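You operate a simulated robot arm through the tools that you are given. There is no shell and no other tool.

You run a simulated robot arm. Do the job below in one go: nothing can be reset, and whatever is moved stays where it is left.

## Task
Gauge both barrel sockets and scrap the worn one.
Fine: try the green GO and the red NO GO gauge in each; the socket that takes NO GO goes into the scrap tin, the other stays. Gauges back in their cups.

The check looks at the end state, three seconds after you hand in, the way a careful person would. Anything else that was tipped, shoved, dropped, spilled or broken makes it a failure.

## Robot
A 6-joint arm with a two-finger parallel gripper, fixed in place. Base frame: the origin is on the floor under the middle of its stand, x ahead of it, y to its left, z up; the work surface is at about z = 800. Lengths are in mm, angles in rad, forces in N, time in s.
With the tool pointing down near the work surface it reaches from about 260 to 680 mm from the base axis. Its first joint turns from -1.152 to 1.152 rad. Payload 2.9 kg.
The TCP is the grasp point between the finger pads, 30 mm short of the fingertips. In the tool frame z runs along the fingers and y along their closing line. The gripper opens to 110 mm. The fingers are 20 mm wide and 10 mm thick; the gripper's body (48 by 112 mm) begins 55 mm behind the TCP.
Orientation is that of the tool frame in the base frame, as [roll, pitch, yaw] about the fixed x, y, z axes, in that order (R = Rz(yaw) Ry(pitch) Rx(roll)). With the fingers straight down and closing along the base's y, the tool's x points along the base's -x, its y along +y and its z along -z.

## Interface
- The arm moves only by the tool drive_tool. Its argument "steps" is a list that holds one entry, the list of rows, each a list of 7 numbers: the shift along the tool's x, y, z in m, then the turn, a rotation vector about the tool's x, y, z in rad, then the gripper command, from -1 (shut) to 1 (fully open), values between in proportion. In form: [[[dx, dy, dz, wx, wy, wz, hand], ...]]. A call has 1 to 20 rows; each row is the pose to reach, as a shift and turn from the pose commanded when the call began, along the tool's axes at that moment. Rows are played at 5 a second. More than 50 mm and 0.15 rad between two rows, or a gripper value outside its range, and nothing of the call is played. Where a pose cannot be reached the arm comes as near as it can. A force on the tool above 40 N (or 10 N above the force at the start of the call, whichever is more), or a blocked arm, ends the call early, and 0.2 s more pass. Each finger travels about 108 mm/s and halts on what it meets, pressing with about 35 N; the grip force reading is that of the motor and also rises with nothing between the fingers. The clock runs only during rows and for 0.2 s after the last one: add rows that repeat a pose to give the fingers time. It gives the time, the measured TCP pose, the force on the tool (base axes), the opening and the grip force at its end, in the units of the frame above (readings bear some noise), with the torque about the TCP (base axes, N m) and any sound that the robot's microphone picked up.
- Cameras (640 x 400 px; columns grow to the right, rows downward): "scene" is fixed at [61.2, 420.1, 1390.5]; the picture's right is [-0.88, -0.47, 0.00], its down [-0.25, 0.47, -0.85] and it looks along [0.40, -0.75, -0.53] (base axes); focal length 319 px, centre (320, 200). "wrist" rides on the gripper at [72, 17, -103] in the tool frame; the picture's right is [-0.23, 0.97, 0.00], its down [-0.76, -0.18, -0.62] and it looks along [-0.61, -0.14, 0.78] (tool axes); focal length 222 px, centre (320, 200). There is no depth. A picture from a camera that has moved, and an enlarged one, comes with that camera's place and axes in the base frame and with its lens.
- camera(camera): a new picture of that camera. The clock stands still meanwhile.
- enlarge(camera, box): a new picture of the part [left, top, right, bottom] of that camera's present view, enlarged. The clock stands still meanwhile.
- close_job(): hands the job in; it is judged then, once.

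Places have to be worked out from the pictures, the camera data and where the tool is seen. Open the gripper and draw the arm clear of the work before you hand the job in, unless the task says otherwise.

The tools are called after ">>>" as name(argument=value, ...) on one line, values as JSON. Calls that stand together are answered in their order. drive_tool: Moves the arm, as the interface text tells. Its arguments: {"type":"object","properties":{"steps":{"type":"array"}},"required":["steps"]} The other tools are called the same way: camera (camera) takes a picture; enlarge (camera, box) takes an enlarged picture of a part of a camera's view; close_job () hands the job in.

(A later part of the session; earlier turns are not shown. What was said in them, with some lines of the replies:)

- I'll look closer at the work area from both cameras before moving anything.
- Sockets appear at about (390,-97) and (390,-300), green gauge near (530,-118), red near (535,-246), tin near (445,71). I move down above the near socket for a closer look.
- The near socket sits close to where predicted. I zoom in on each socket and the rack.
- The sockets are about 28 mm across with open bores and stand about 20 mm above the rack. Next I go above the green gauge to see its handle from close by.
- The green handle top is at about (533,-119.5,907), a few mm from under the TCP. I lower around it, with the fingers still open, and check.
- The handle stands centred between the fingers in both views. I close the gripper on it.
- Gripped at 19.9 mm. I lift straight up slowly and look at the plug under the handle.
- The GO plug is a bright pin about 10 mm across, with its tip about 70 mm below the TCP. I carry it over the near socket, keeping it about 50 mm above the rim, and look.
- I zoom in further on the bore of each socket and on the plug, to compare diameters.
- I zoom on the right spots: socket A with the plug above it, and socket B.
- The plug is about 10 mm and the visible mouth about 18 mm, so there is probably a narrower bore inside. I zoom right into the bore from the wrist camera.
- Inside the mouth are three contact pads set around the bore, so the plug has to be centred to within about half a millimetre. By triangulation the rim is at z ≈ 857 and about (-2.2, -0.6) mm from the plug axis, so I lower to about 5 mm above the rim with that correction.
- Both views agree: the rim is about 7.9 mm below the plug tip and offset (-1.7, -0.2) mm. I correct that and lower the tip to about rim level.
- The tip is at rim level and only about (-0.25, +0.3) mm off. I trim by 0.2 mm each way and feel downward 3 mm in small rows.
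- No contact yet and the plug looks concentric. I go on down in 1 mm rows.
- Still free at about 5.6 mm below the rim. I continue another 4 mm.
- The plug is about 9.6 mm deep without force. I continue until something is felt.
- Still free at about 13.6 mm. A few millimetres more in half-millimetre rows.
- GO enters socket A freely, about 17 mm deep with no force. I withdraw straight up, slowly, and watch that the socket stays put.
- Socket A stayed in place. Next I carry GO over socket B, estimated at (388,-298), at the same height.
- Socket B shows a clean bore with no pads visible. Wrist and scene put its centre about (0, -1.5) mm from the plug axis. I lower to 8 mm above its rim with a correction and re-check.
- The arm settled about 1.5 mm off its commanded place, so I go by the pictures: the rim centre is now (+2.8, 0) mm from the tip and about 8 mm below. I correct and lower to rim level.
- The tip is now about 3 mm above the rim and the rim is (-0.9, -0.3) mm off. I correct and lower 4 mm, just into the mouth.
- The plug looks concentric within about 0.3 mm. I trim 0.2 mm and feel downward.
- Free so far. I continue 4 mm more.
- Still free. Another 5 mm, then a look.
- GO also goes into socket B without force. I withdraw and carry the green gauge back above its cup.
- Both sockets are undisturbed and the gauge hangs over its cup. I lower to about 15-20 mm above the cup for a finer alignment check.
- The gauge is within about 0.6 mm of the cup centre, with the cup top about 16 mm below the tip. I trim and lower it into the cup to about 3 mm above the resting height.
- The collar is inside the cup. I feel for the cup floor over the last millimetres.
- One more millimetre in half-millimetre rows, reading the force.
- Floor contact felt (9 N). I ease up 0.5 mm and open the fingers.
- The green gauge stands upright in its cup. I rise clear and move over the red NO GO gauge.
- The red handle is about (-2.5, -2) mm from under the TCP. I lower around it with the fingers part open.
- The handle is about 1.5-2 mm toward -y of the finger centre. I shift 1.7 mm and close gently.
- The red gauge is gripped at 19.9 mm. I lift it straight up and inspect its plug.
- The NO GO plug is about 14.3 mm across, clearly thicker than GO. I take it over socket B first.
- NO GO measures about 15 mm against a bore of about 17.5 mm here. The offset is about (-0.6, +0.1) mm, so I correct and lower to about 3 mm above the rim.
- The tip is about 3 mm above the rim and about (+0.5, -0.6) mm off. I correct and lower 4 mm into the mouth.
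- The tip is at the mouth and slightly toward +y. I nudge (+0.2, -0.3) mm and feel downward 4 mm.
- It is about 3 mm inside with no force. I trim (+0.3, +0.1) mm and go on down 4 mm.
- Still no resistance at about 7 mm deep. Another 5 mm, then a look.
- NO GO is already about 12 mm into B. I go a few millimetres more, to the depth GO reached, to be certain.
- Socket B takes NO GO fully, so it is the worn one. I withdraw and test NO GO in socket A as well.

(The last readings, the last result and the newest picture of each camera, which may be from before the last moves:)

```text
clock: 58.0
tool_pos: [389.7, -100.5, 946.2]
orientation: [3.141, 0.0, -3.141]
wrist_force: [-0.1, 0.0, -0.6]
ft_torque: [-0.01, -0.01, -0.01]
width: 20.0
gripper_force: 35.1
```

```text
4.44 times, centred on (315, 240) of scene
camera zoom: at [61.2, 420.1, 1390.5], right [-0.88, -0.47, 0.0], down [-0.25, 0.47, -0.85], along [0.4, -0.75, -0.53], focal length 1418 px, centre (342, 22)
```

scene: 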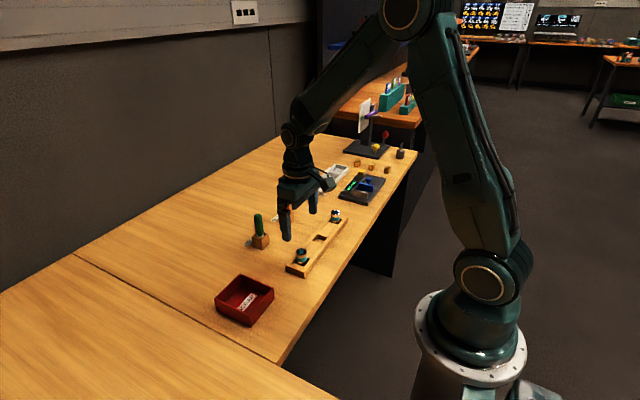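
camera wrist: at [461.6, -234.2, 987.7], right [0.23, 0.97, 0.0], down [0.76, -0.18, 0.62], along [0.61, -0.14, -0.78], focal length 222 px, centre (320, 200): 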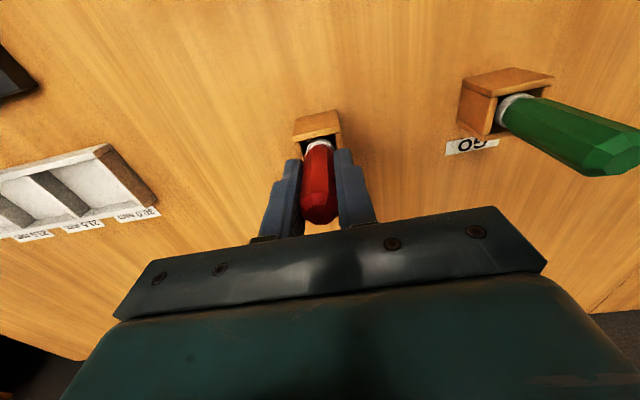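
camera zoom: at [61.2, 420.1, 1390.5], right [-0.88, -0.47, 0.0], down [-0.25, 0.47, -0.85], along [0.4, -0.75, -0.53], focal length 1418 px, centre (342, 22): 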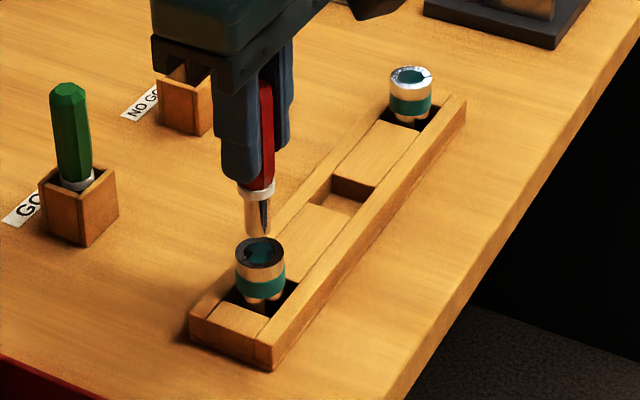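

Everything else is undisturbed. NO GO hangs about (-0.3, 0) mm from A's axis, 19 mm above it. I correct and lower to about 3 mm above the rim.

>>> drive_tool(steps=[[[0.0003, 0.0001, 0.004, 0, 0, 0, -1], [0.0003, 0.0001, 0.008, 0, 0, 0, -1], [0.0003, 0.0001, 0.012, 0, 0, 0, -1], [0.0003, 0.0001, 0.016, 0, 0, 0, -1], [0.0003, 0.0001, 0.016, 0, 0, 0, -1], [0.0003, 0.0001, 0.016, 0, 0, 0, -1]]])

>>> enlarge(camera="wrist", box=[300, 105, 340, 150])

>>> enlarge(camera="scene", box=[288, 237, 316, 262])

```text
clock: 59.4
tool_pos: [387.5, -99.1, 931.3]
orientation: [-3.141, 0.001, 3.141]
wrist_force: [0.3, 0.1, -0.6]
ft_torque: [-0.01, 0.0, 0.0]
width: 19.7
gripper_force: 35.3
```

```text
8.89 times, centred on (320, 128) of wrist
camera zoom: at [315.1, -83.7, 1034.5], right [0.23, 0.97, 0.0], down [0.76, -0.18, 0.62], along [0.61, -0.14, -0.78], focal length 1974 px, centre (320, 844)
```

zoom: 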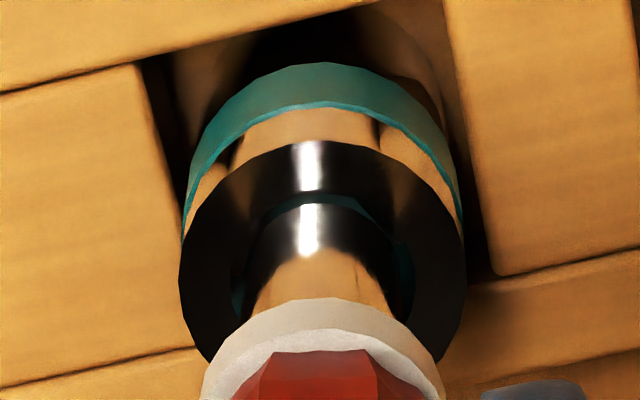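

```text
16.00 times, centred on (302, 250) of scene
camera zoom: at [61.2, 420.1, 1390.5], right [-0.88, -0.47, 0.0], down [-0.25, 0.47, -0.85], along [0.4, -0.75, -0.53], focal length 5107 px, centre (608, -592)
```

zoom: 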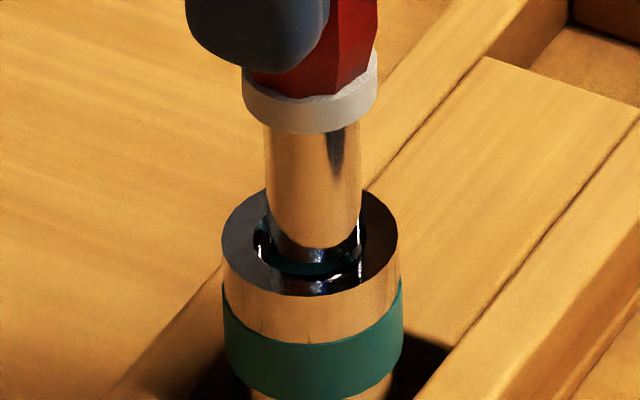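

The tip is about 3 mm above A's rim, and the rim is (+0.6, -0.1) mm off. I correct and lower 3 mm to the mouth.

>>> drive_tool(steps=[[[-0.0005, -0.0001, 0.0, 0, 0, 0, -1], [-0.0005, -0.0001, 0.001, 0, 0, 0, -1], [-0.0005, -0.0001, 0.002, 0, 0, 0, -1], [-0.0005, -0.0001, 0.003, 0, 0, 0, -1], [-0.0005, -0.0001, 0.003, 0, 0, 0, -1]]])

>>> enlarge(camera="wrist", box=[300, 105, 340, 150])

>>> enlarge(camera="scene", box=[288, 237, 316, 262])

```text
clock: 60.6
tool_pos: [388.6, -100.6, 927.9]
orientation: [-3.141, 0.001, -3.139]
wrist_force: [0.4, -1.2, 0.3]
ft_torque: [0.0, 0.0, -0.02]
width: 19.7
gripper_force: 35.1
```

```text
8.89 times, centred on (320, 128) of wrist
camera zoom: at [315.8, -84.1, 1031.6], right [0.23, 0.97, 0.0], down [0.76, -0.18, 0.62], along [0.61, -0.14, -0.78], focal length 1974 px, centre (320, 844)
```

zoom: 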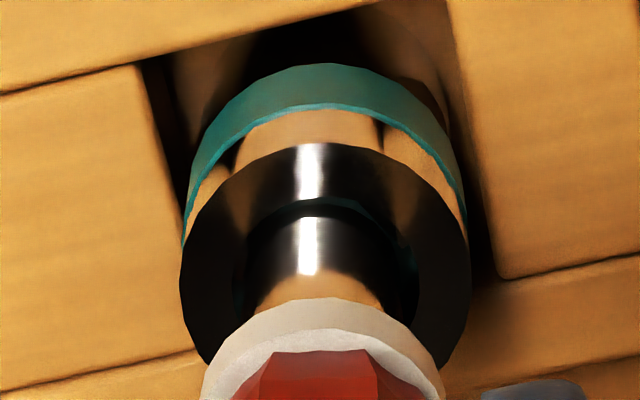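

```text
16.00 times, centred on (302, 250) of scene
camera zoom: at [61.2, 420.1, 1390.5], right [-0.88, -0.47, 0.0], down [-0.25, 0.47, -0.85], along [0.4, -0.75, -0.53], focal length 5107 px, centre (608, -592)
```

zoom: 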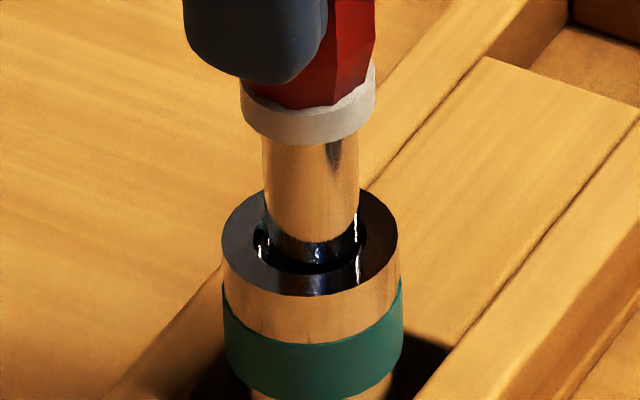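

Concentric within about 0.3 mm. I trim +0.2 mm in y and feel downward 2 mm in half-millimetre rows.

>>> drive_tool(steps=[[[0.0001, 0.0002, 0.0005, 0, 0, 0, -1], [0.0001, 0.0002, 0.001, 0, 0, 0, -1], [0.0001, 0.0002, 0.0015, 0, 0, 0, -1], [0.0001, 0.0002, 0.002, 0, 0, 0, -1], [0.0001, 0.0002, 0.002, 0, 0, 0, -1]]])

```text
clock: 61.8
tool_pos: [388.9, -99.3, 924.9]
orientation: [3.14, -0.001, -3.142]
wrist_force: [-0.2, 0.5, 0.2]
ft_torque: [0.01, 0.04, -0.03]
width: 19.8
gripper_force: 34.7
```

No contact yet, about 2 mm inside. Another 2 mm.

>>> drive_tool(steps=[[[0, 0, 0.0005, 0, 0, 0, -1], [0, 0, 0.001, 0, 0, 0, -1], [0, 0, 0.0015, 0, 0, 0, -1], [0, 0, 0.002, 0, 0, 0, -1], [0, 0, 0.002, 0, 0, 0, -1]]])

>>> enlarge(camera="wrist", box=[300, 105, 340, 150])

>>> enlarge(camera="scene", box=[288, 237, 316, 262])

```text
clock: 63.0
tool_pos: [389.8, -99.2, 924.1]
orientation: [-3.141, 0.001, -3.141]
wrist_force: [-3.4, -0.5, 19.9]
ft_torque: [0.0, 0.29, 0.03]
width: 19.6
gripper_force: 34.7
```

```text
8.89 times, centred on (320, 128) of wrist
camera zoom: at [316.3, -83.5, 1027.7], right [0.23, 0.97, 0.0], down [0.76, -0.18, 0.62], along [0.61, -0.14, -0.78], focal length 1974 px, centre (320, 844)
```

zoom: 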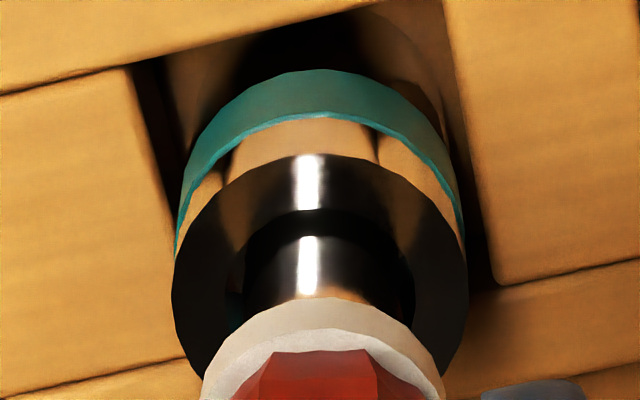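

```text
16.00 times, centred on (302, 250) of scene
camera zoom: at [60.9, 420.2, 1390.5], right [-0.88, -0.47, 0.0], down [-0.25, 0.47, -0.85], along [0.4, -0.75, -0.53], focal length 5107 px, centre (608, -592)
```

zoom: 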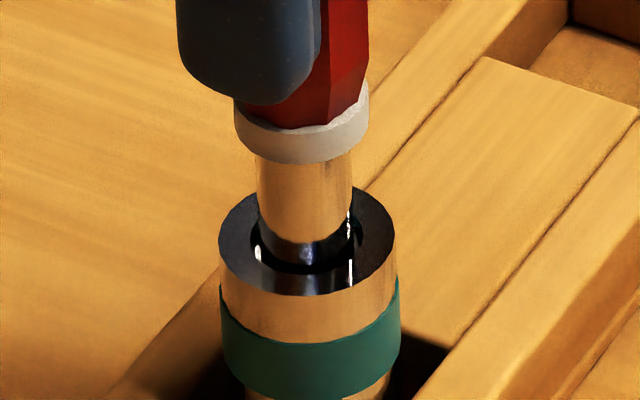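

NO GO is stopped about 3-4 mm in, on A's pads, with 20 N. So A refuses NO GO and is good. I back out at once, slowly, and carry the red gauge to its cup.

>>> drive_tool(steps=[[[0, 0, -0.002, 0, 0, 0, -1], [0, 0, -0.005, 0, 0, 0, -1], [0, 0, -0.01, 0, 0, 0, -1], [0, 0, -0.02, 0, 0, 0, -1], [0, 0, -0.035, 0, 0, 0, -1], [0, 0, -0.05, 0, 0, 0, -1], [-0.029, -0.03, -0.05, 0, 0, 0, -1], [-0.058, -0.06, -0.05, 0, 0, 0, -1], [-0.087, -0.09, -0.05, 0, 0, 0, -1], [-0.116, -0.12, -0.05, 0, 0, 0, -1], [-0.145, -0.1506, -0.05, 0, 0, 0, -1], [-0.145, -0.1506, -0.05, 0, 0, 0, -1], [-0.145, -0.1506, -0.02, 0, 0, 0, -1], [-0.145, -0.1506, -0.007, 0, 0, 0, -1], [-0.145, -0.1506, -0.007, 0, 0, 0, -1], [-0.145, -0.1506, -0.007, 0, 0, 0, -1]]])

>>> enlarge(camera="wrist", box=[280, 75, 360, 155])

>>> enlarge(camera="scene", box=[265, 190, 305, 230])

>>> enlarge(camera="scene", box=[275, 195, 355, 285])

```text
clock: 66.4
tool_pos: [532.6, -251.1, 931.2]
orientation: [3.14, 0.0, 3.14]
wrist_force: [0.5, -0.7, -0.6]
ft_torque: [0.0, -0.01, 0.0]
width: 19.8
gripper_force: 35.1
```

```text
5.00 times, centred on (320, 115) of wrist
camera zoom: at [459.9, -234.2, 1035.4], right [0.23, 0.97, 0.0], down [0.76, -0.18, 0.62], along [0.61, -0.14, -0.78], focal length 1111 px, centre (320, 625)
```

zoom: 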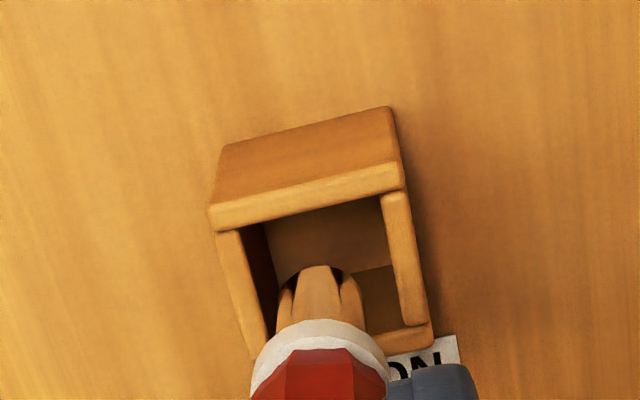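

```text
10.00 times, centred on (285, 210) of scene
camera zoom: at [61.2, 420.1, 1390.5], right [-0.88, -0.47, 0.0], down [-0.25, 0.47, -0.85], along [0.4, -0.75, -0.53], focal length 3192 px, centre (670, 100)
```

zoom: 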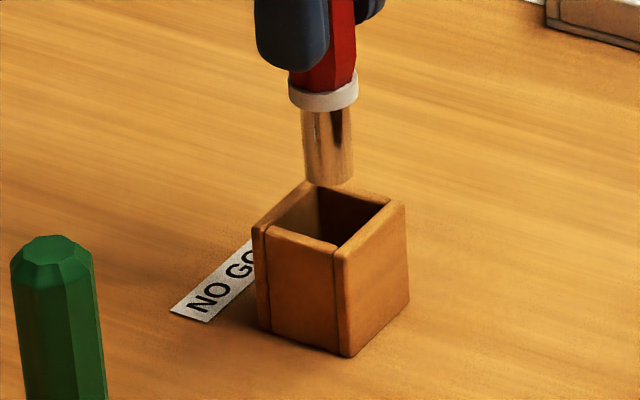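

```text
4.44 times, centred on (315, 240) of scene
camera zoom: at [61.2, 420.1, 1390.5], right [-0.88, -0.47, 0.0], down [-0.25, 0.47, -0.85], along [0.4, -0.75, -0.53], focal length 1418 px, centre (342, 22)
```

zoom: 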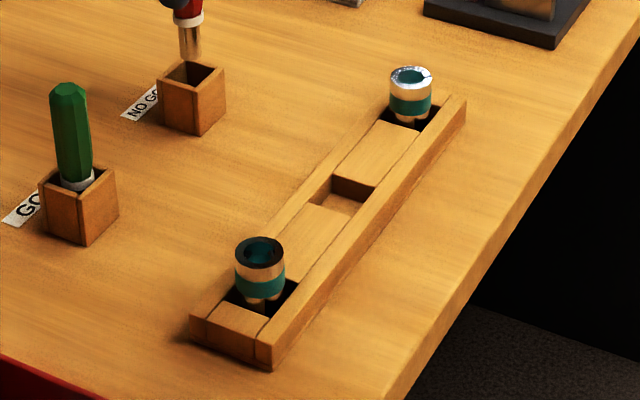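

The red gauge is over its cup. Socket A's bore looks a bit different in this view, so I zoom in on A before going on.

>>> enlarge(camera="scene", box=[288, 237, 316, 262])

>>> enlarge(camera="scene", box=[296, 247, 308, 256])

```text
16.00 times, centred on (302, 250) of scene
camera zoom: at [61.2, 420.1, 1390.5], right [-0.88, -0.47, 0.0], down [-0.25, 0.47, -0.85], along [0.4, -0.75, -0.53], focal length 5107 px, centre (608, -592)
```

zoom: 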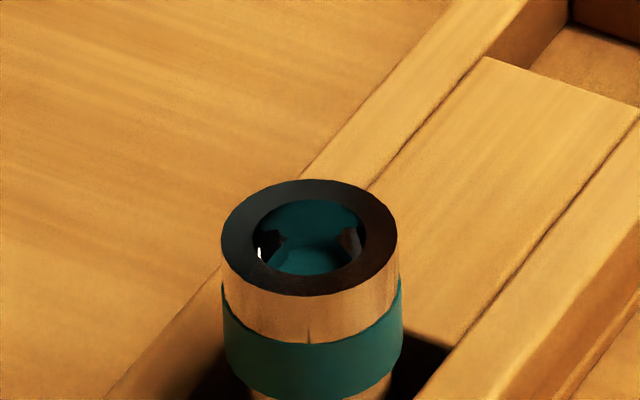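

```text
16.00 times, centred on (302, 252) of scene
camera zoom: at [61.2, 420.1, 1390.5], right [-0.88, -0.47, 0.0], down [-0.25, 0.47, -0.85], along [0.4, -0.75, -0.53], focal length 5107 px, centre (608, -624)
```

zoom: 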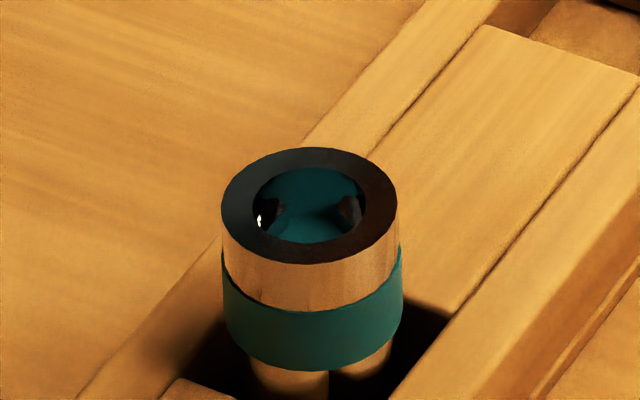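

Socket A is unchanged and in place. The red gauge is about (+1.2, +0.4) mm from its cup centre; I correct and lower into the cup to about 3 mm above rest.

>>> drive_tool(steps=[[[-0.0012, 0.0004, 0.003, 0, 0, 0, -1], [-0.0012, 0.0004, 0.012, 0, 0, 0, -1], [-0.0012, 0.0004, 0.022, 0, 0, 0, -1], [-0.0012, 0.0004, 0.032, 0, 0, 0, -1], [-0.0012, 0.0004, 0.04, 0, 0, 0, -1], [-0.0012, 0.0004, 0.044, 0, 0, 0, -1], [-0.0012, 0.0004, 0.044, 0, 0, 0, -1]]])

>>> enlarge(camera="scene", box=[260, 185, 310, 235])

```text
clock: 68.0
tool_pos: [535.0, -249.8, 885.5]
orientation: [-3.141, -0.001, 3.14]
wrist_force: [0.0, 0.3, -0.7]
ft_torque: [0.01, -0.02, 0.0]
width: 19.8
gripper_force: 34.8
```

```text
8.00 times, centred on (285, 210) of scene
camera zoom: at [61.2, 420.1, 1390.5], right [-0.88, -0.47, 0.0], down [-0.25, 0.47, -0.85], along [0.4, -0.75, -0.53], focal length 2553 px, centre (600, 120)
```

zoom: 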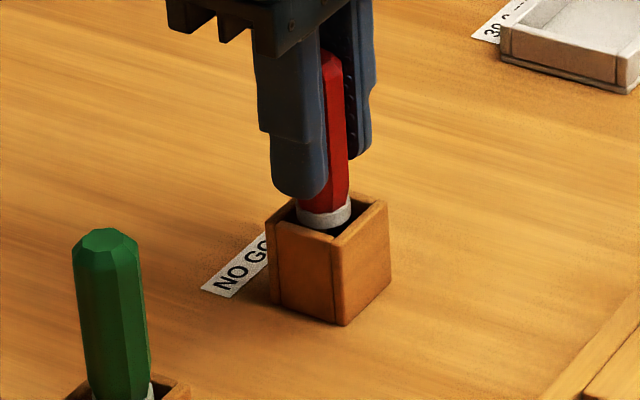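

The plug is inside the cup. I feel for the floor.

>>> drive_tool(steps=[[[0, 0, 0.001, 0, 0, 0, -1], [0, 0, 0.002, 0, 0, 0, -1], [0, 0, 0.002, 0, 0, 0, -1]]])

```text
clock: 68.8
tool_pos: [534.8, -249.3, 884.1]
orientation: [-3.141, 0.0, 3.141]
wrist_force: [-0.1, 0.2, -0.1]
ft_torque: [-0.02, 0.0, -0.01]
width: 19.8
gripper_force: 35.2
```

No contact yet; one more millimetre in half-millimetre rows.

>>> drive_tool(steps=[[[0, 0, 0.0005, 0, 0, 0, -1], [0, 0, 0.001, 0, 0, 0, -1], [0, 0, 0.001, 0, 0, 0, -1]]])

```text
clock: 69.6
tool_pos: [535.4, -248.8, 884.4]
orientation: [-3.141, 0.0, 3.142]
wrist_force: [-4.2, -0.1, 9.6]
ft_torque: [0.06, 0.22, 0.03]
width: 19.8
gripper_force: 35.1
```

Floor contact at 9.6 N. I ease up 0.5 mm and open the fingers.

>>> drive_tool(steps=[[[0, 0, -0.0005, 0, 0, 0, -1], [0, 0, -0.0005, 0, 0, 0, -0.55], [0, 0, -0.0005, 0, 0, 0, -0.4], [0, 0, -0.0005, 0, 0, 0, -0.1], [0, 0, -0.0005, 0, 0, 0, 0.1], [0, 0, -0.0005, 0, 0, 0, 0.1]]])

>>> enlarge(camera="scene", box=[240, 175, 310, 255])

>>> camera(camera="wrist")

```text
clock: 71.0
tool_pos: [534.3, -250.2, 882.5]
orientation: [-3.141, -0.001, -3.142]
wrist_force: [0.1, 0.2, 0.8]
ft_torque: [0.02, -0.02, -0.04]
width: 60.6
gripper_force: 0.2
```

```text
5.00 times, centred on (275, 215) of scene
camera zoom: at [61.2, 420.1, 1390.5], right [-0.88, -0.47, 0.0], down [-0.25, 0.47, -0.85], along [0.4, -0.75, -0.53], focal length 1596 px, centre (545, 125)
```

zoom: 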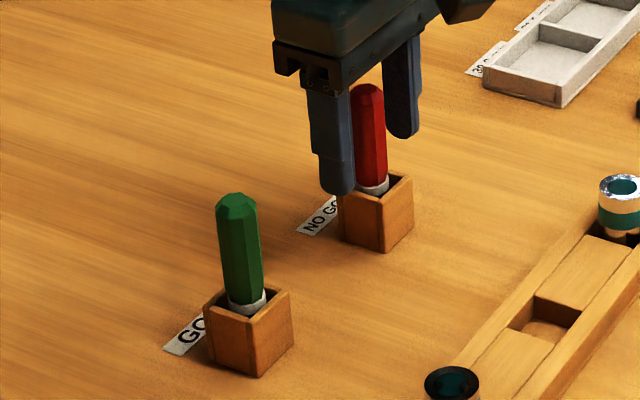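

```text
taken
camera wrist: at [462.3, -233.1, 987.2], right [0.23, 0.97, 0.0], down [0.76, -0.18, 0.62], along [0.61, -0.14, -0.78], focal length 222 px, centre (320, 200)
```

wrist: 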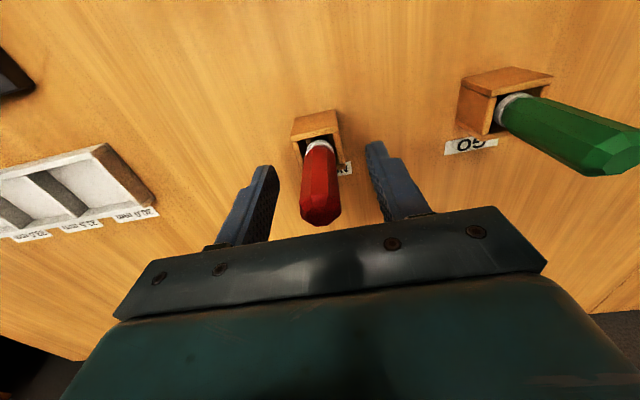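

Both gauges now stand in their cups. I rise clear of the red handle and move above the worn socket B, part open, for a look.

>>> drive_tool(steps=[[[0, 0, -0.01, 0, 0, 0, 0.1], [0, 0, -0.03, 0, 0, 0, 0.1], [0, 0, -0.06, 0, 0, 0, 0.1], [0, 0, -0.095, 0, 0, 0, 0.1], [0, 0, -0.12, 0, 0, 0, 0.1], [0.04, -0.014, -0.12, 0, 0, 0, 0.1], [0.08, -0.028, -0.12, 0, 0, 0, 0.1], [0.12, -0.042, -0.12, 0, 0, 0, 0.1], [0.145, -0.0508, -0.12, 0, 0, 0, 0.1], [0.145, -0.0508, -0.09, 0, 0, 0, 0.1], [0.145, -0.0508, -0.055, 0, 0, 0, 0.1], [0.145, -0.0508, -0.055, 0, 0, 0, 0.1], [0.145, -0.0508, -0.055, 0, 0, 0, 0.1]]])

>>> camera(camera="wrist")

>>> enlarge(camera="wrist", box=[260, 80, 380, 200])

>>> enlarge(camera="scene", box=[305, 175, 365, 235])

```text
clock: 73.8
tool_pos: [390.9, -299.8, 934.9]
orientation: [3.14, -0.002, 3.139]
wrist_force: [-0.2, -0.8, 0.3]
ft_torque: [0.0, -0.01, -0.02]
width: 60.6
gripper_force: 0.0
```

```text
taken
camera wrist: at [318.2, -283.7, 1039.8], right [0.23, 0.97, 0.0], down [0.76, -0.18, 0.62], along [0.61, -0.14, -0.78], focal length 222 px, centre (320, 200)
```

wrist: 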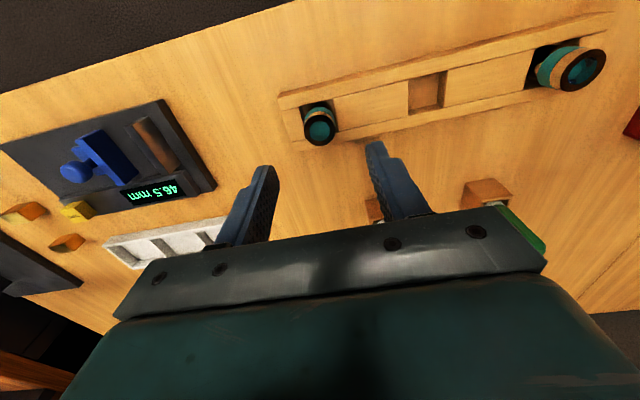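

```text
3.33 times, centred on (320, 140) of wrist
camera zoom: at [318.2, -283.7, 1039.8], right [0.23, 0.97, 0.0], down [0.76, -0.18, 0.62], along [0.61, -0.14, -0.78], focal length 740 px, centre (320, 400)
```

zoom: 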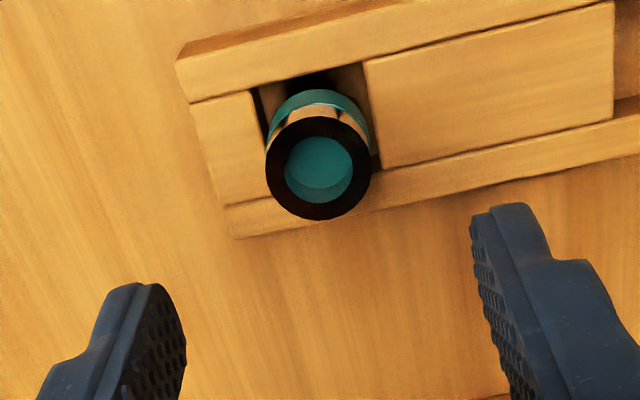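

```text
6.67 times, centred on (335, 205) of scene
camera zoom: at [61.2, 420.1, 1390.5], right [-0.88, -0.47, 0.0], down [-0.25, 0.47, -0.85], along [0.4, -0.75, -0.53], focal length 2128 px, centre (220, 167)
```

zoom: 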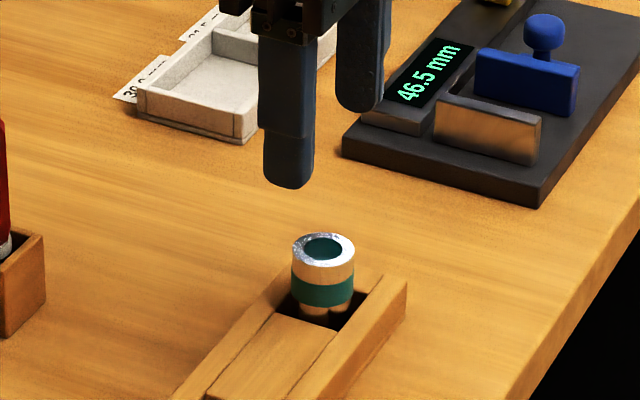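

The socket is about 2 mm toward -x of the finger axis. I correct and lower so the fingertips come to about 835, still above the rack top at about 826, and check.

>>> drive_tool(steps=[[[0.0015, 0, 0.02, 0, 0, 0, 0.1], [0.0015, 0, 0.04, 0, 0, 0, 0.1], [0.0015, 0, 0.055, 0, 0, 0, 0.1], [0.0015, 0, 0.065, 0, 0, 0, 0.1], [0.0015, 0, 0.07, 0, 0, 0, 0.1], [0.0015, 0, 0.07, 0, 0, 0, 0.1], [0.0015, 0, 0.07, 0, 0, 0, 0.1]]])

>>> enlarge(camera="wrist", box=[230, 100, 430, 240])

>>> enlarge(camera="scene", box=[315, 190, 365, 235])

```text
clock: 75.4
tool_pos: [389.1, -299.9, 868.6]
orientation: [3.141, 0.0, -3.141]
wrist_force: [-0.1, -0.5, 0.6]
ft_torque: [0.01, 0.02, -0.01]
width: 60.8
gripper_force: 0.1
```

```text
2.86 times, centred on (330, 170) of wrist
camera zoom: at [316.7, -284.5, 972.4], right [0.23, 0.97, 0.0], down [0.76, -0.18, 0.62], along [0.61, -0.14, -0.78], focal length 635 px, centre (291, 286)
```

zoom: 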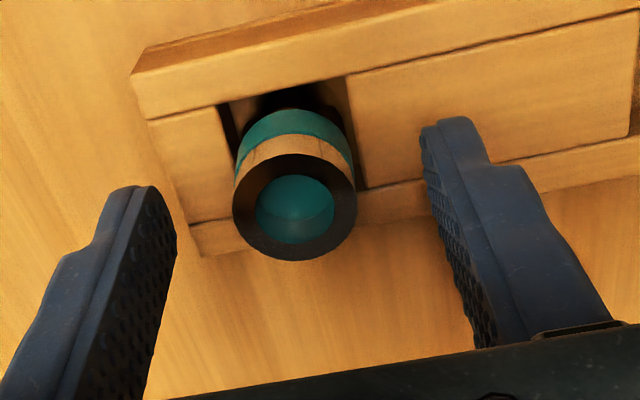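

```text
8.89 times, centred on (340, 212) of scene
camera zoom: at [61.2, 420.1, 1390.5], right [-0.88, -0.47, 0.0], down [-0.25, 0.47, -0.85], along [0.4, -0.75, -0.53], focal length 2837 px, centre (142, 89)
```

zoom: 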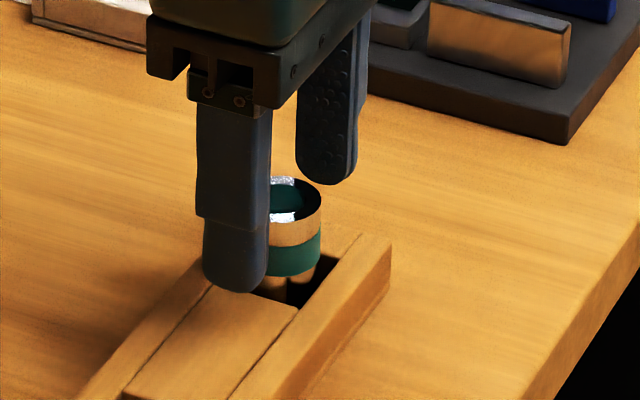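

The fingertips are at about 838. I shift (-1.2, +1) mm, lower 6 mm more and close on the socket body.

>>> drive_tool(steps=[[[0.0012, 0.001, 0.002, 0, 0, 0, 0.1], [0.0012, 0.001, 0.004, 0, 0, 0, 0.1], [0.0012, 0.001, 0.006, 0, 0, 0, 0.1], [0.0012, 0.001, 0.006, 0, 0, 0, 0.1], [0.0012, 0.001, 0.006, 0, 0, 0, 0.1]]])

>>> enlarge(camera="wrist", box=[230, 100, 430, 240])

>>> enlarge(camera="scene", box=[315, 190, 365, 235])

```text
clock: 76.6
tool_pos: [387.9, -300.6, 862.8]
orientation: [3.141, -0.001, 3.142]
wrist_force: [0.5, 0.1, -0.6]
ft_torque: [-0.01, 0.01, 0.02]
width: 60.1
gripper_force: 0.1
```

```text
2.86 times, centred on (330, 170) of wrist
camera zoom: at [314.8, -283.8, 966.4], right [0.23, 0.97, 0.0], down [0.76, -0.18, 0.62], along [0.61, -0.14, -0.78], focal length 635 px, centre (291, 286)
```

zoom: 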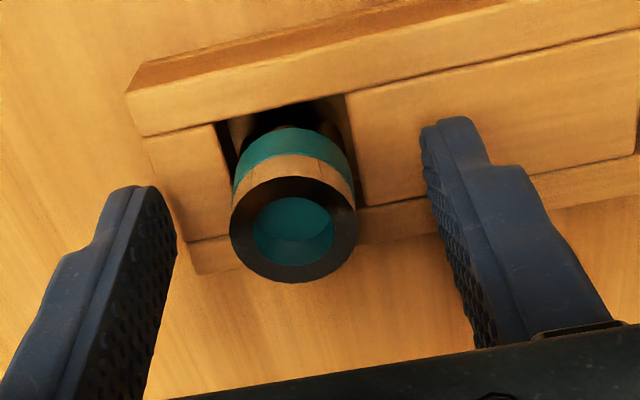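

```text
8.89 times, centred on (340, 212) of scene
camera zoom: at [61.2, 420.1, 1390.5], right [-0.88, -0.47, 0.0], down [-0.25, 0.47, -0.85], along [0.4, -0.75, -0.53], focal length 2837 px, centre (142, 89)
```

zoom: 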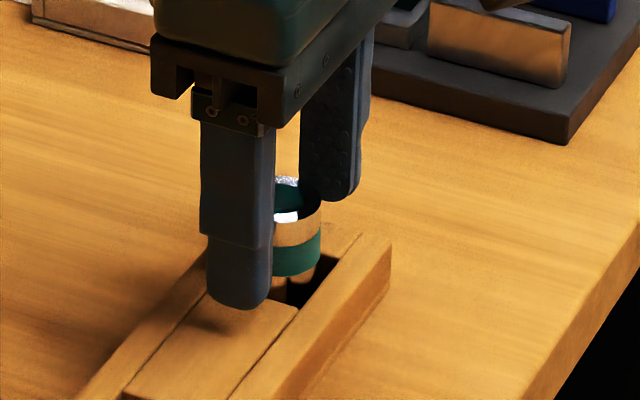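

The socket is now on the finger axis within half a millimetre. I close on it.

>>> drive_tool(steps=[[[0, 0.0003, 0, 0, 0, 0, 0.1], [0, 0.0003, 0, 0, 0, 0, -0.2], [0, 0.0003, 0, 0, 0, 0, -0.4], [0, 0.0003, 0, 0, 0, 0, -0.6], [0, 0.0003, 0, 0, 0, 0, -1], [0, 0.0003, 0, 0, 0, 0, -1], [0, 0.0003, 0, 0, 0, 0, -1]]])

>>> enlarge(camera="wrist", box=[230, 100, 430, 240])

>>> enlarge(camera="scene", box=[315, 190, 365, 235])

```text
clock: 78.2
tool_pos: [388.5, -300.3, 863.1]
orientation: [-3.141, 0.001, -3.14]
wrist_force: [-0.2, -0.5, 1.7]
ft_torque: [-0.04, 0.03, 0.0]
width: 29.7
gripper_force: 34.6
```

```text
2.86 times, centred on (330, 170) of wrist
camera zoom: at [315.0, -283.6, 966.9], right [0.23, 0.97, 0.0], down [0.76, -0.18, 0.62], along [0.61, -0.14, -0.78], focal length 635 px, centre (291, 286)
```

zoom: 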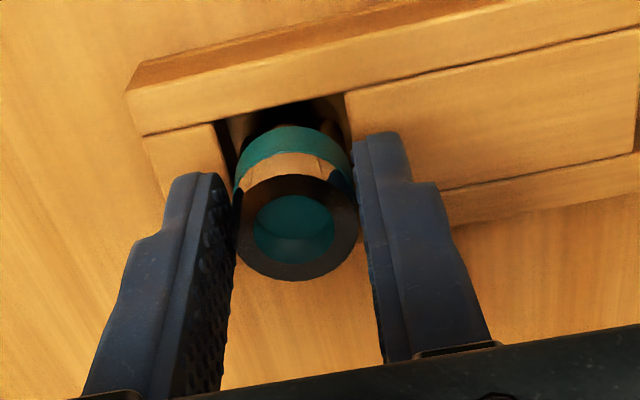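

```text
8.89 times, centred on (340, 212) of scene
camera zoom: at [61.2, 420.1, 1390.5], right [-0.88, -0.47, 0.0], down [-0.25, 0.47, -0.85], along [0.4, -0.75, -0.53], focal length 2837 px, centre (142, 89)
```

zoom: 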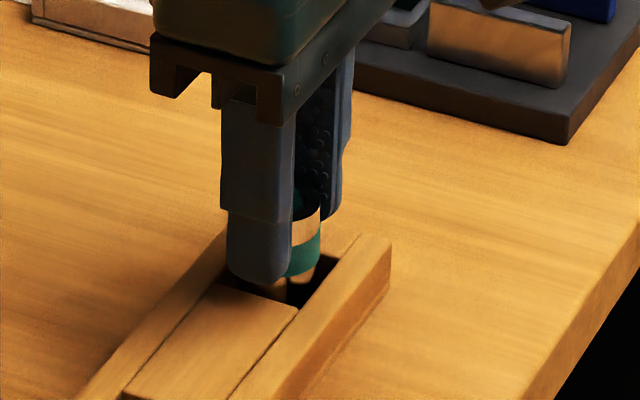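

The socket is held at 29.7 mm. I lift straight up slowly and check that only the socket comes along.

>>> drive_tool(steps=[[[0, 0, -0.003, 0, 0, 0, -1], [0, 0, -0.007, 0, 0, 0, -1], [0, 0, -0.012, 0, 0, 0, -1], [0, 0, -0.018, 0, 0, 0, -1], [0, 0, -0.025, 0, 0, 0, -1], [0, 0, -0.04, 0, 0, 0, -1], [0, 0, -0.06, 0, 0, 0, -1], [0, 0, -0.08, 0, 0, 0, -1], [0, 0, -0.1, 0, 0, 0, -1], [0, 0, -0.1, 0, 0, 0, -1]]])

>>> camera(camera="wrist")

>>> enlarge(camera="scene", box=[285, 150, 375, 240])

>>> enlarge(camera="scene", box=[205, 260, 290, 335])

```text
clock: 80.4
tool_pos: [387.5, -299.4, 963.1]
orientation: [3.141, -0.001, 3.14]
wrist_force: [0.0, 0.2, -0.7]
ft_torque: [-0.02, 0.02, 0.0]
width: 29.9
gripper_force: 35.2
```

```text
taken
camera wrist: at [314.9, -282.8, 1066.3], right [0.23, 0.97, 0.0], down [0.76, -0.18, 0.62], along [0.61, -0.14, -0.78], focal length 222 px, centre (320, 200)
```

wrist: 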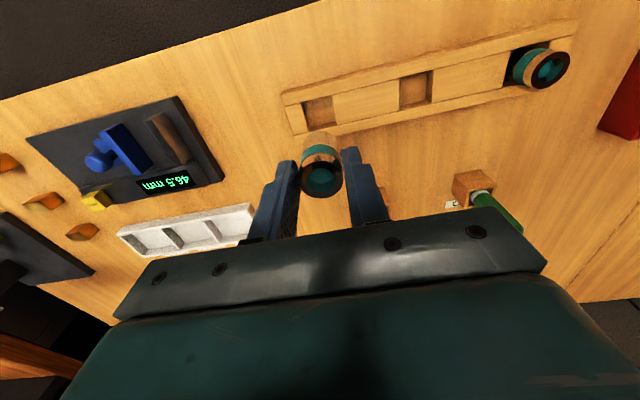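

```text
4.44 times, centred on (330, 195) of scene
camera zoom: at [61.2, 420.1, 1390.5], right [-0.88, -0.47, 0.0], down [-0.25, 0.47, -0.85], along [0.4, -0.75, -0.53], focal length 1418 px, centre (276, 222)
```

zoom: 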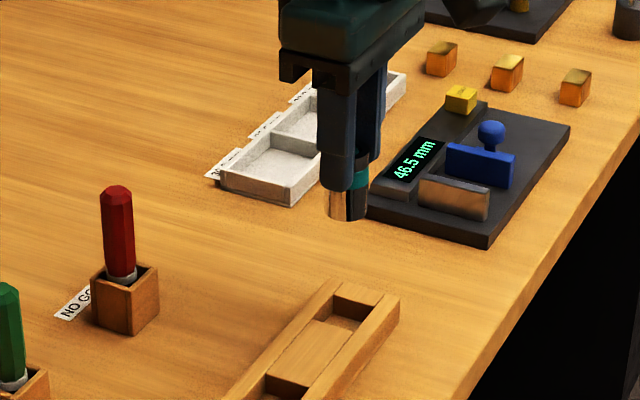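

```text
5.33 times, centred on (248, 298) of scene
camera zoom: at [61.2, 420.1, 1390.5], right [-0.88, -0.47, 0.0], down [-0.25, 0.47, -0.85], along [0.4, -0.75, -0.53], focal length 1702 px, centre (707, -320)
```

zoom: 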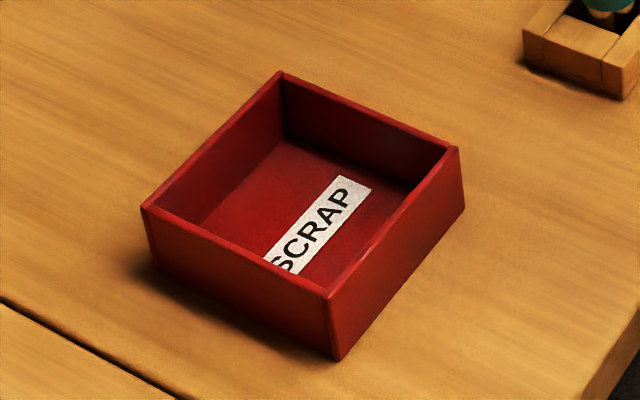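

The socket is in hand and the rack stayed put. The tin spans about x 391–487, y 20–106 with its rim at about z 841. I carry the socket high over to the tin centre (439, 63).

>>> drive_tool(steps=[[[0, 0.005, -0.02, 0, 0, 0, -1], [-0.005, 0.037, -0.02, 0, 0, 0, -1], [-0.01, 0.073, -0.02, 0, 0, 0, -1], [-0.016, 0.11, -0.02, 0, 0, 0, -1], [-0.021, 0.147, -0.02, 0, 0, 0, -1], [-0.026, 0.184, -0.02, 0, 0, 0, -1], [-0.032, 0.221, -0.02, 0, 0, 0, -1], [-0.037, 0.258, -0.02, 0, 0, 0, -1], [-0.042, 0.295, -0.02, 0, 0, 0, -1], [-0.048, 0.33, -0.02, 0, 0, 0, -1], [-0.0525, 0.3621, -0.02, 0, 0, 0, -1], [-0.0525, 0.3621, -0.02, 0, 0, 0, -1], [-0.0525, 0.3621, -0.02, 0, 0, 0, -1]]])

>>> camera(camera="wrist")

>>> camera(camera="scene")

>>> enlarge(camera="scene", box=[195, 220, 295, 335])

```text
clock: 83.2
tool_pos: [441.2, 62.7, 982.1]
orientation: [-3.14, 0.002, -3.141]
wrist_force: [0.1, -0.2, -0.1]
ft_torque: [0.01, 0.0, 0.02]
width: 29.8
gripper_force: 35.1
```

```text
taken
camera wrist: at [368.7, 78.5, 1084.7], right [0.23, 0.97, 0.0], down [0.76, -0.18, 0.62], along [0.61, -0.14, -0.78], focal length 222 px, centre (320, 200)
```

wrist: 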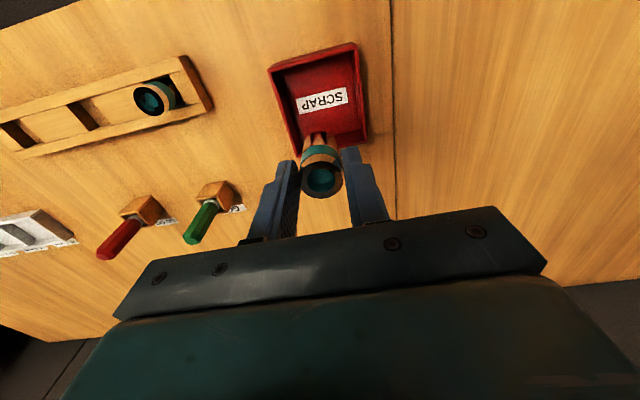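

```text
taken
```

scene: 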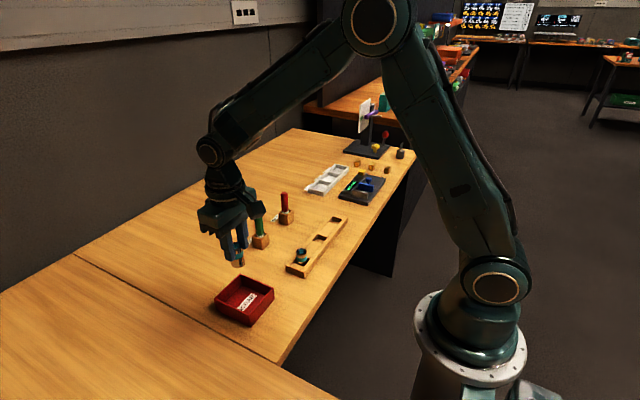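

```text
3.48 times, centred on (245, 278) of scene
camera zoom: at [61.2, 420.1, 1390.5], right [-0.88, -0.47, 0.0], down [-0.25, 0.47, -0.85], along [0.4, -0.75, -0.53], focal length 1110 px, centre (581, -70)
```

zoom: 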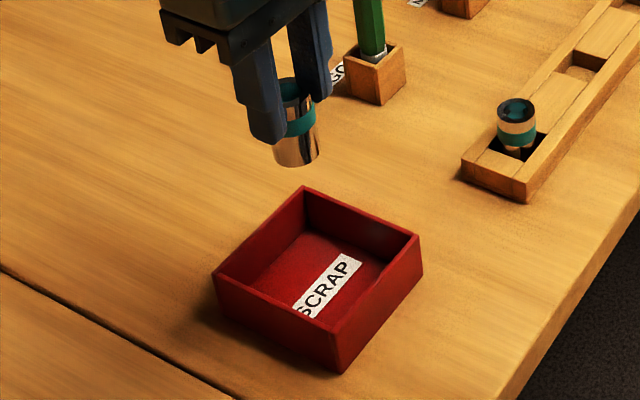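

The tin measures x 391–489, y 22–106, so the socket hangs over its centre. I lower it to about 15 mm above the tin floor and check.

>>> drive_tool(steps=[[[0, 0.001, 0.025, 0, 0, 0, -1], [0, 0.001, 0.05, 0, 0, 0, -1], [0, 0.001, 0.07, 0, 0, 0, -1], [0, 0.001, 0.085, 0, 0, 0, -1], [0, 0.001, 0.1, 0, 0, 0, -1], [0, 0.001, 0.11, 0, 0, 0, -1], [0, 0.001, 0.11, 0, 0, 0, -1]]])

>>> camera(camera="wrist")

>>> enlarge(camera="scene", box=[195, 235, 295, 335])

```text
clock: 84.8
tool_pos: [441.3, 63.8, 872.3]
orientation: [-3.141, 0.0, 3.141]
wrist_force: [0.1, -0.4, -1.0]
ft_torque: [0.0, 0.0, -0.04]
width: 30.1
gripper_force: 34.8
```

```text
taken
camera wrist: at [368.4, 80.0, 976.5], right [0.23, 0.97, 0.0], down [0.76, -0.18, 0.62], along [0.61, -0.14, -0.78], focal length 222 px, centre (320, 200)
```

wrist: 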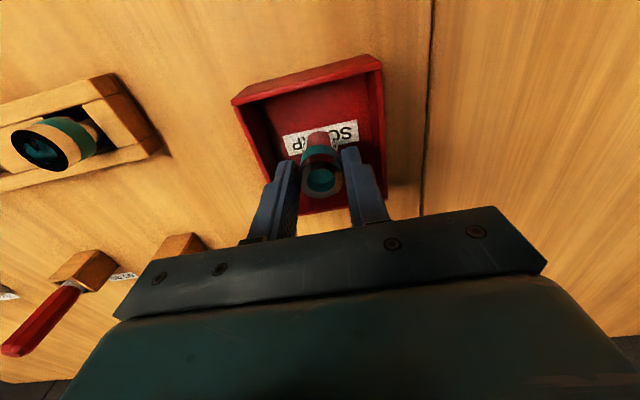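

```text
4.00 times, centred on (245, 285) of scene
camera zoom: at [61.2, 420.1, 1390.5], right [-0.88, -0.47, 0.0], down [-0.25, 0.47, -0.85], along [0.4, -0.75, -0.53], focal length 1277 px, centre (620, -140)
```

zoom: 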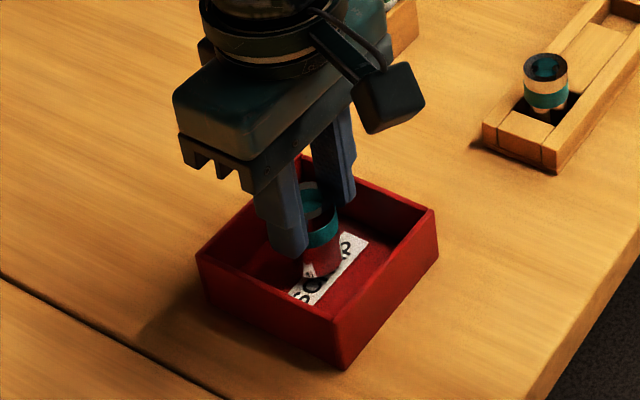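

The socket is inside the tin, well clear of its walls. I feel downward for the floor, first 8 mm.

>>> drive_tool(steps=[[[0, 0, 0.002, 0, 0, 0, -1], [0, 0, 0.004, 0, 0, 0, -1], [0, 0, 0.006, 0, 0, 0, -1], [0, 0, 0.008, 0, 0, 0, -1], [0, 0, 0.008, 0, 0, 0, -1]]])

>>> enlarge(camera="scene", box=[215, 260, 285, 325])

```text
clock: 86.0
tool_pos: [440.2, 64.8, 864.4]
orientation: [-3.141, 0.0, 3.141]
wrist_force: [0.5, 0.0, -1.7]
ft_torque: [0.04, -0.03, 0.01]
width: 29.7
gripper_force: 34.2
```

```text
6.15 times, centred on (250, 292) of scene
camera zoom: at [61.2, 420.1, 1390.5], right [-0.88, -0.47, 0.0], down [-0.25, 0.47, -0.85], along [0.4, -0.75, -0.53], focal length 1964 px, centre (751, -369)
```

zoom: 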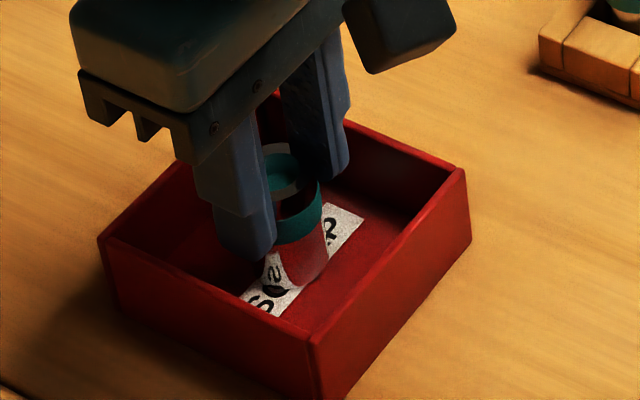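

No contact yet. I continue in 1 mm rows, 3 mm.

>>> drive_tool(steps=[[[0, 0, 0.001, 0, 0, 0, -1], [0, 0, 0.002, 0, 0, 0, -1], [0, 0, 0.003, 0, 0, 0, -1], [0, 0, 0.003, 0, 0, 0, -1]]])

```text
clock: 87.0
tool_pos: [439.3, 64.8, 862.7]
orientation: [3.14, 0.002, 3.141]
wrist_force: [-1.6, -0.2, 9.2]
ft_torque: [-0.02, 0.04, -0.02]
width: 29.7
gripper_force: 34.7
```

Contact with the tin floor (9 N). I ease up 0.4 mm and open just enough to free the socket while staying clear of the tin walls.

>>> drive_tool(steps=[[[0, 0, -0.0004, 0, 0, 0, -1], [0, 0, -0.0004, 0, 0, 0, -0.42], [0, 0, -0.0004, 0, 0, 0, -0.35], [0, 0, -0.0004, 0, 0, 0, -0.25], [0, 0, -0.0004, 0, 0, 0, -0.18], [0, 0, -0.0004, 0, 0, 0, -0.18]]])

>>> enlarge(camera="scene", box=[215, 260, 285, 325])

>>> enlarge(camera="wrist", box=[200, 40, 440, 240])

```text
clock: 88.4
tool_pos: [440.0, 64.6, 862.4]
orientation: [3.14, -0.001, 3.141]
wrist_force: [0.4, -1.0, -0.2]
ft_torque: [0.0, -0.04, -0.01]
width: 45.1
gripper_force: 0.0
```

```text
6.15 times, centred on (250, 292) of scene
camera zoom: at [61.2, 420.1, 1390.5], right [-0.88, -0.47, 0.0], down [-0.25, 0.47, -0.85], along [0.4, -0.75, -0.53], focal length 1964 px, centre (751, -369)
```

zoom: 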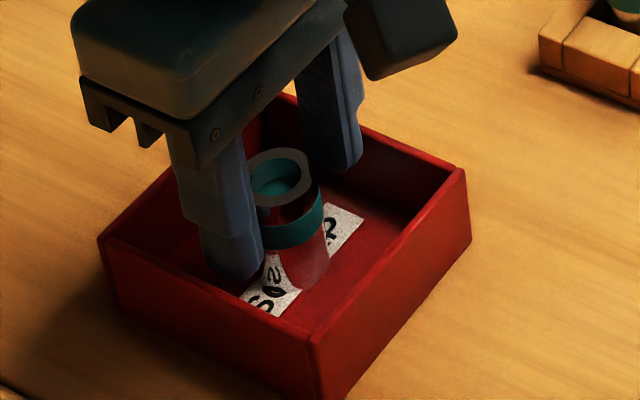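

```text
2.00 times, centred on (320, 140) of wrist
camera zoom: at [366.8, 80.5, 966.3], right [0.23, 0.97, 0.0], down [0.76, -0.18, 0.62], along [0.61, -0.14, -0.78], focal length 444 px, centre (320, 320)
```

zoom: 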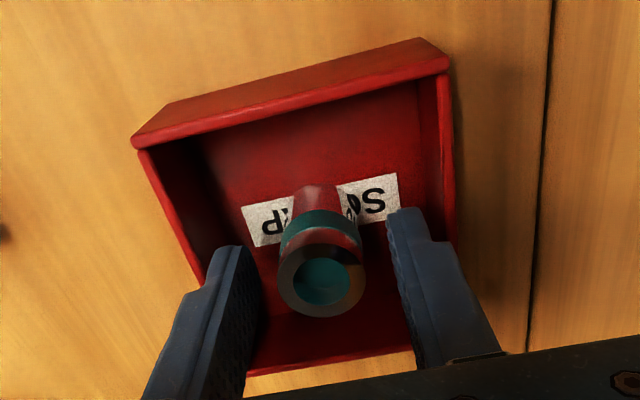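

The socket stands upright in the tin with the fingers clear on both sides. I rise straight up, open fully and draw the arm well clear.

>>> drive_tool(steps=[[[0, 0, -0.005, 0, 0, 0, -0.18], [0, 0, -0.015, 0, 0, 0, -0.18], [0, 0, -0.03, 0, 0, 0, -0.18], [0, 0, -0.055, 0, 0, 0, -0.18], [0, 0, -0.085, 0, 0, 0, -0.18], [0, 0, -0.12, 0, 0, 0, 0.3], [0, 0, -0.16, 0, 0, 0, 0.7], [0, 0, -0.2, 0, 0, 0, 1], [0, 0, -0.24, 0, 0, 0, 1], [0.02, 0, -0.27, 0, 0, 0, 1], [0.04, 0, -0.28, 0, 0, 0, 1], [0.04, 0, -0.28, 0, 0, 0, 1]]])

>>> camera(camera="scene")

>>> enlarge(camera="scene", box=[200, 170, 360, 335])

>>> camera(camera="wrist")

```text
clock: 91.0
tool_pos: [398.2, 63.4, 1140.9]
orientation: [-3.14, -0.001, -3.141]
wrist_force: [0.6, 0.0, 0.6]
ft_torque: [0.03, 0.04, 0.02]
width: 109.6
gripper_force: 0.1
```

```text
taken
```

scene: 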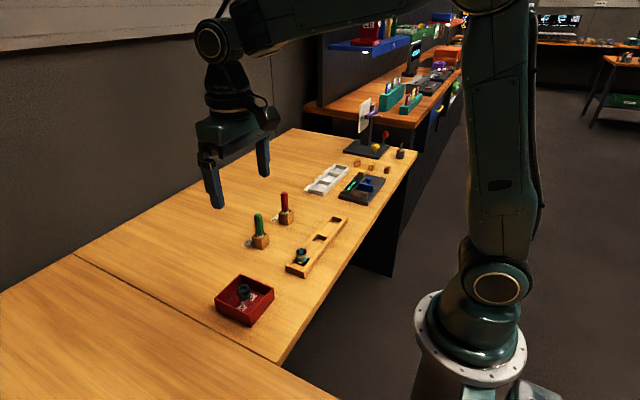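

```text
2.42 times, centred on (280, 252) of scene
camera zoom: at [61.2, 420.1, 1390.5], right [-0.88, -0.47, 0.0], down [-0.25, 0.47, -0.85], along [0.4, -0.75, -0.53], focal length 774 px, centre (417, 73)
```

zoom: 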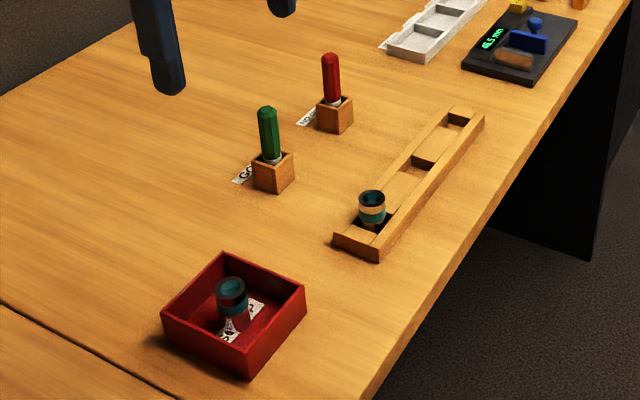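

```text
taken
camera wrist: at [326.0, 79.7, 1245.7], right [0.23, 0.97, 0.0], down [0.76, -0.18, 0.62], along [0.61, -0.14, -0.78], focal length 222 px, centre (320, 200)
```

wrist: 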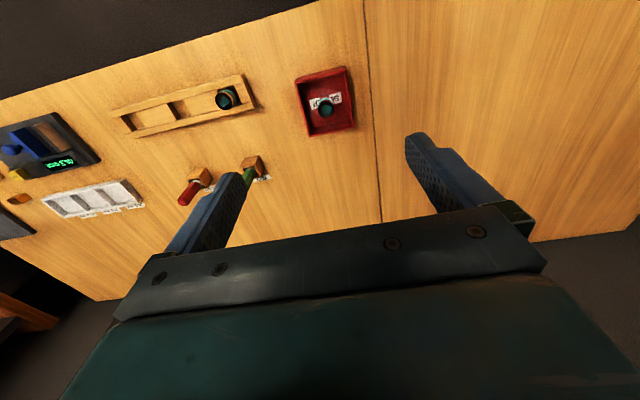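

The worn socket stands in the scrap tin, the good one is still in its rack pocket and both gauges are upright in their cups. Nothing else moved, and the arm is open and clear. I hand the job in.

>>> close_job()

```text
The job is handed in.
```

I gauged both sockets, put the worn one in the scrap tin and handed the job in. I haven't seen a verdict from the check.

| Socket | Green GO | Red NO GO | Result |
|---|---|---|---|
| Near the tin | Went in about 17 mm, no resistance | Stopped after 3–4 mm, at about 20 N | Good; left in its rack pocket |
| Far end of the rack | Went in about 13–14 mm, no resistance | Went in about 16 mm, no resistance | Worn; standing upright in the scrap tin |

Both gauges are back in their cups and upright. In the last pictures the cups and tin were where they started, and nothing else looked disturbed. The gripper is open and the arm is clear of the work.

The good socket shifted about 0.4 mm in its pocket while NO GO pressed on it, but was back in place once the gauge came out.
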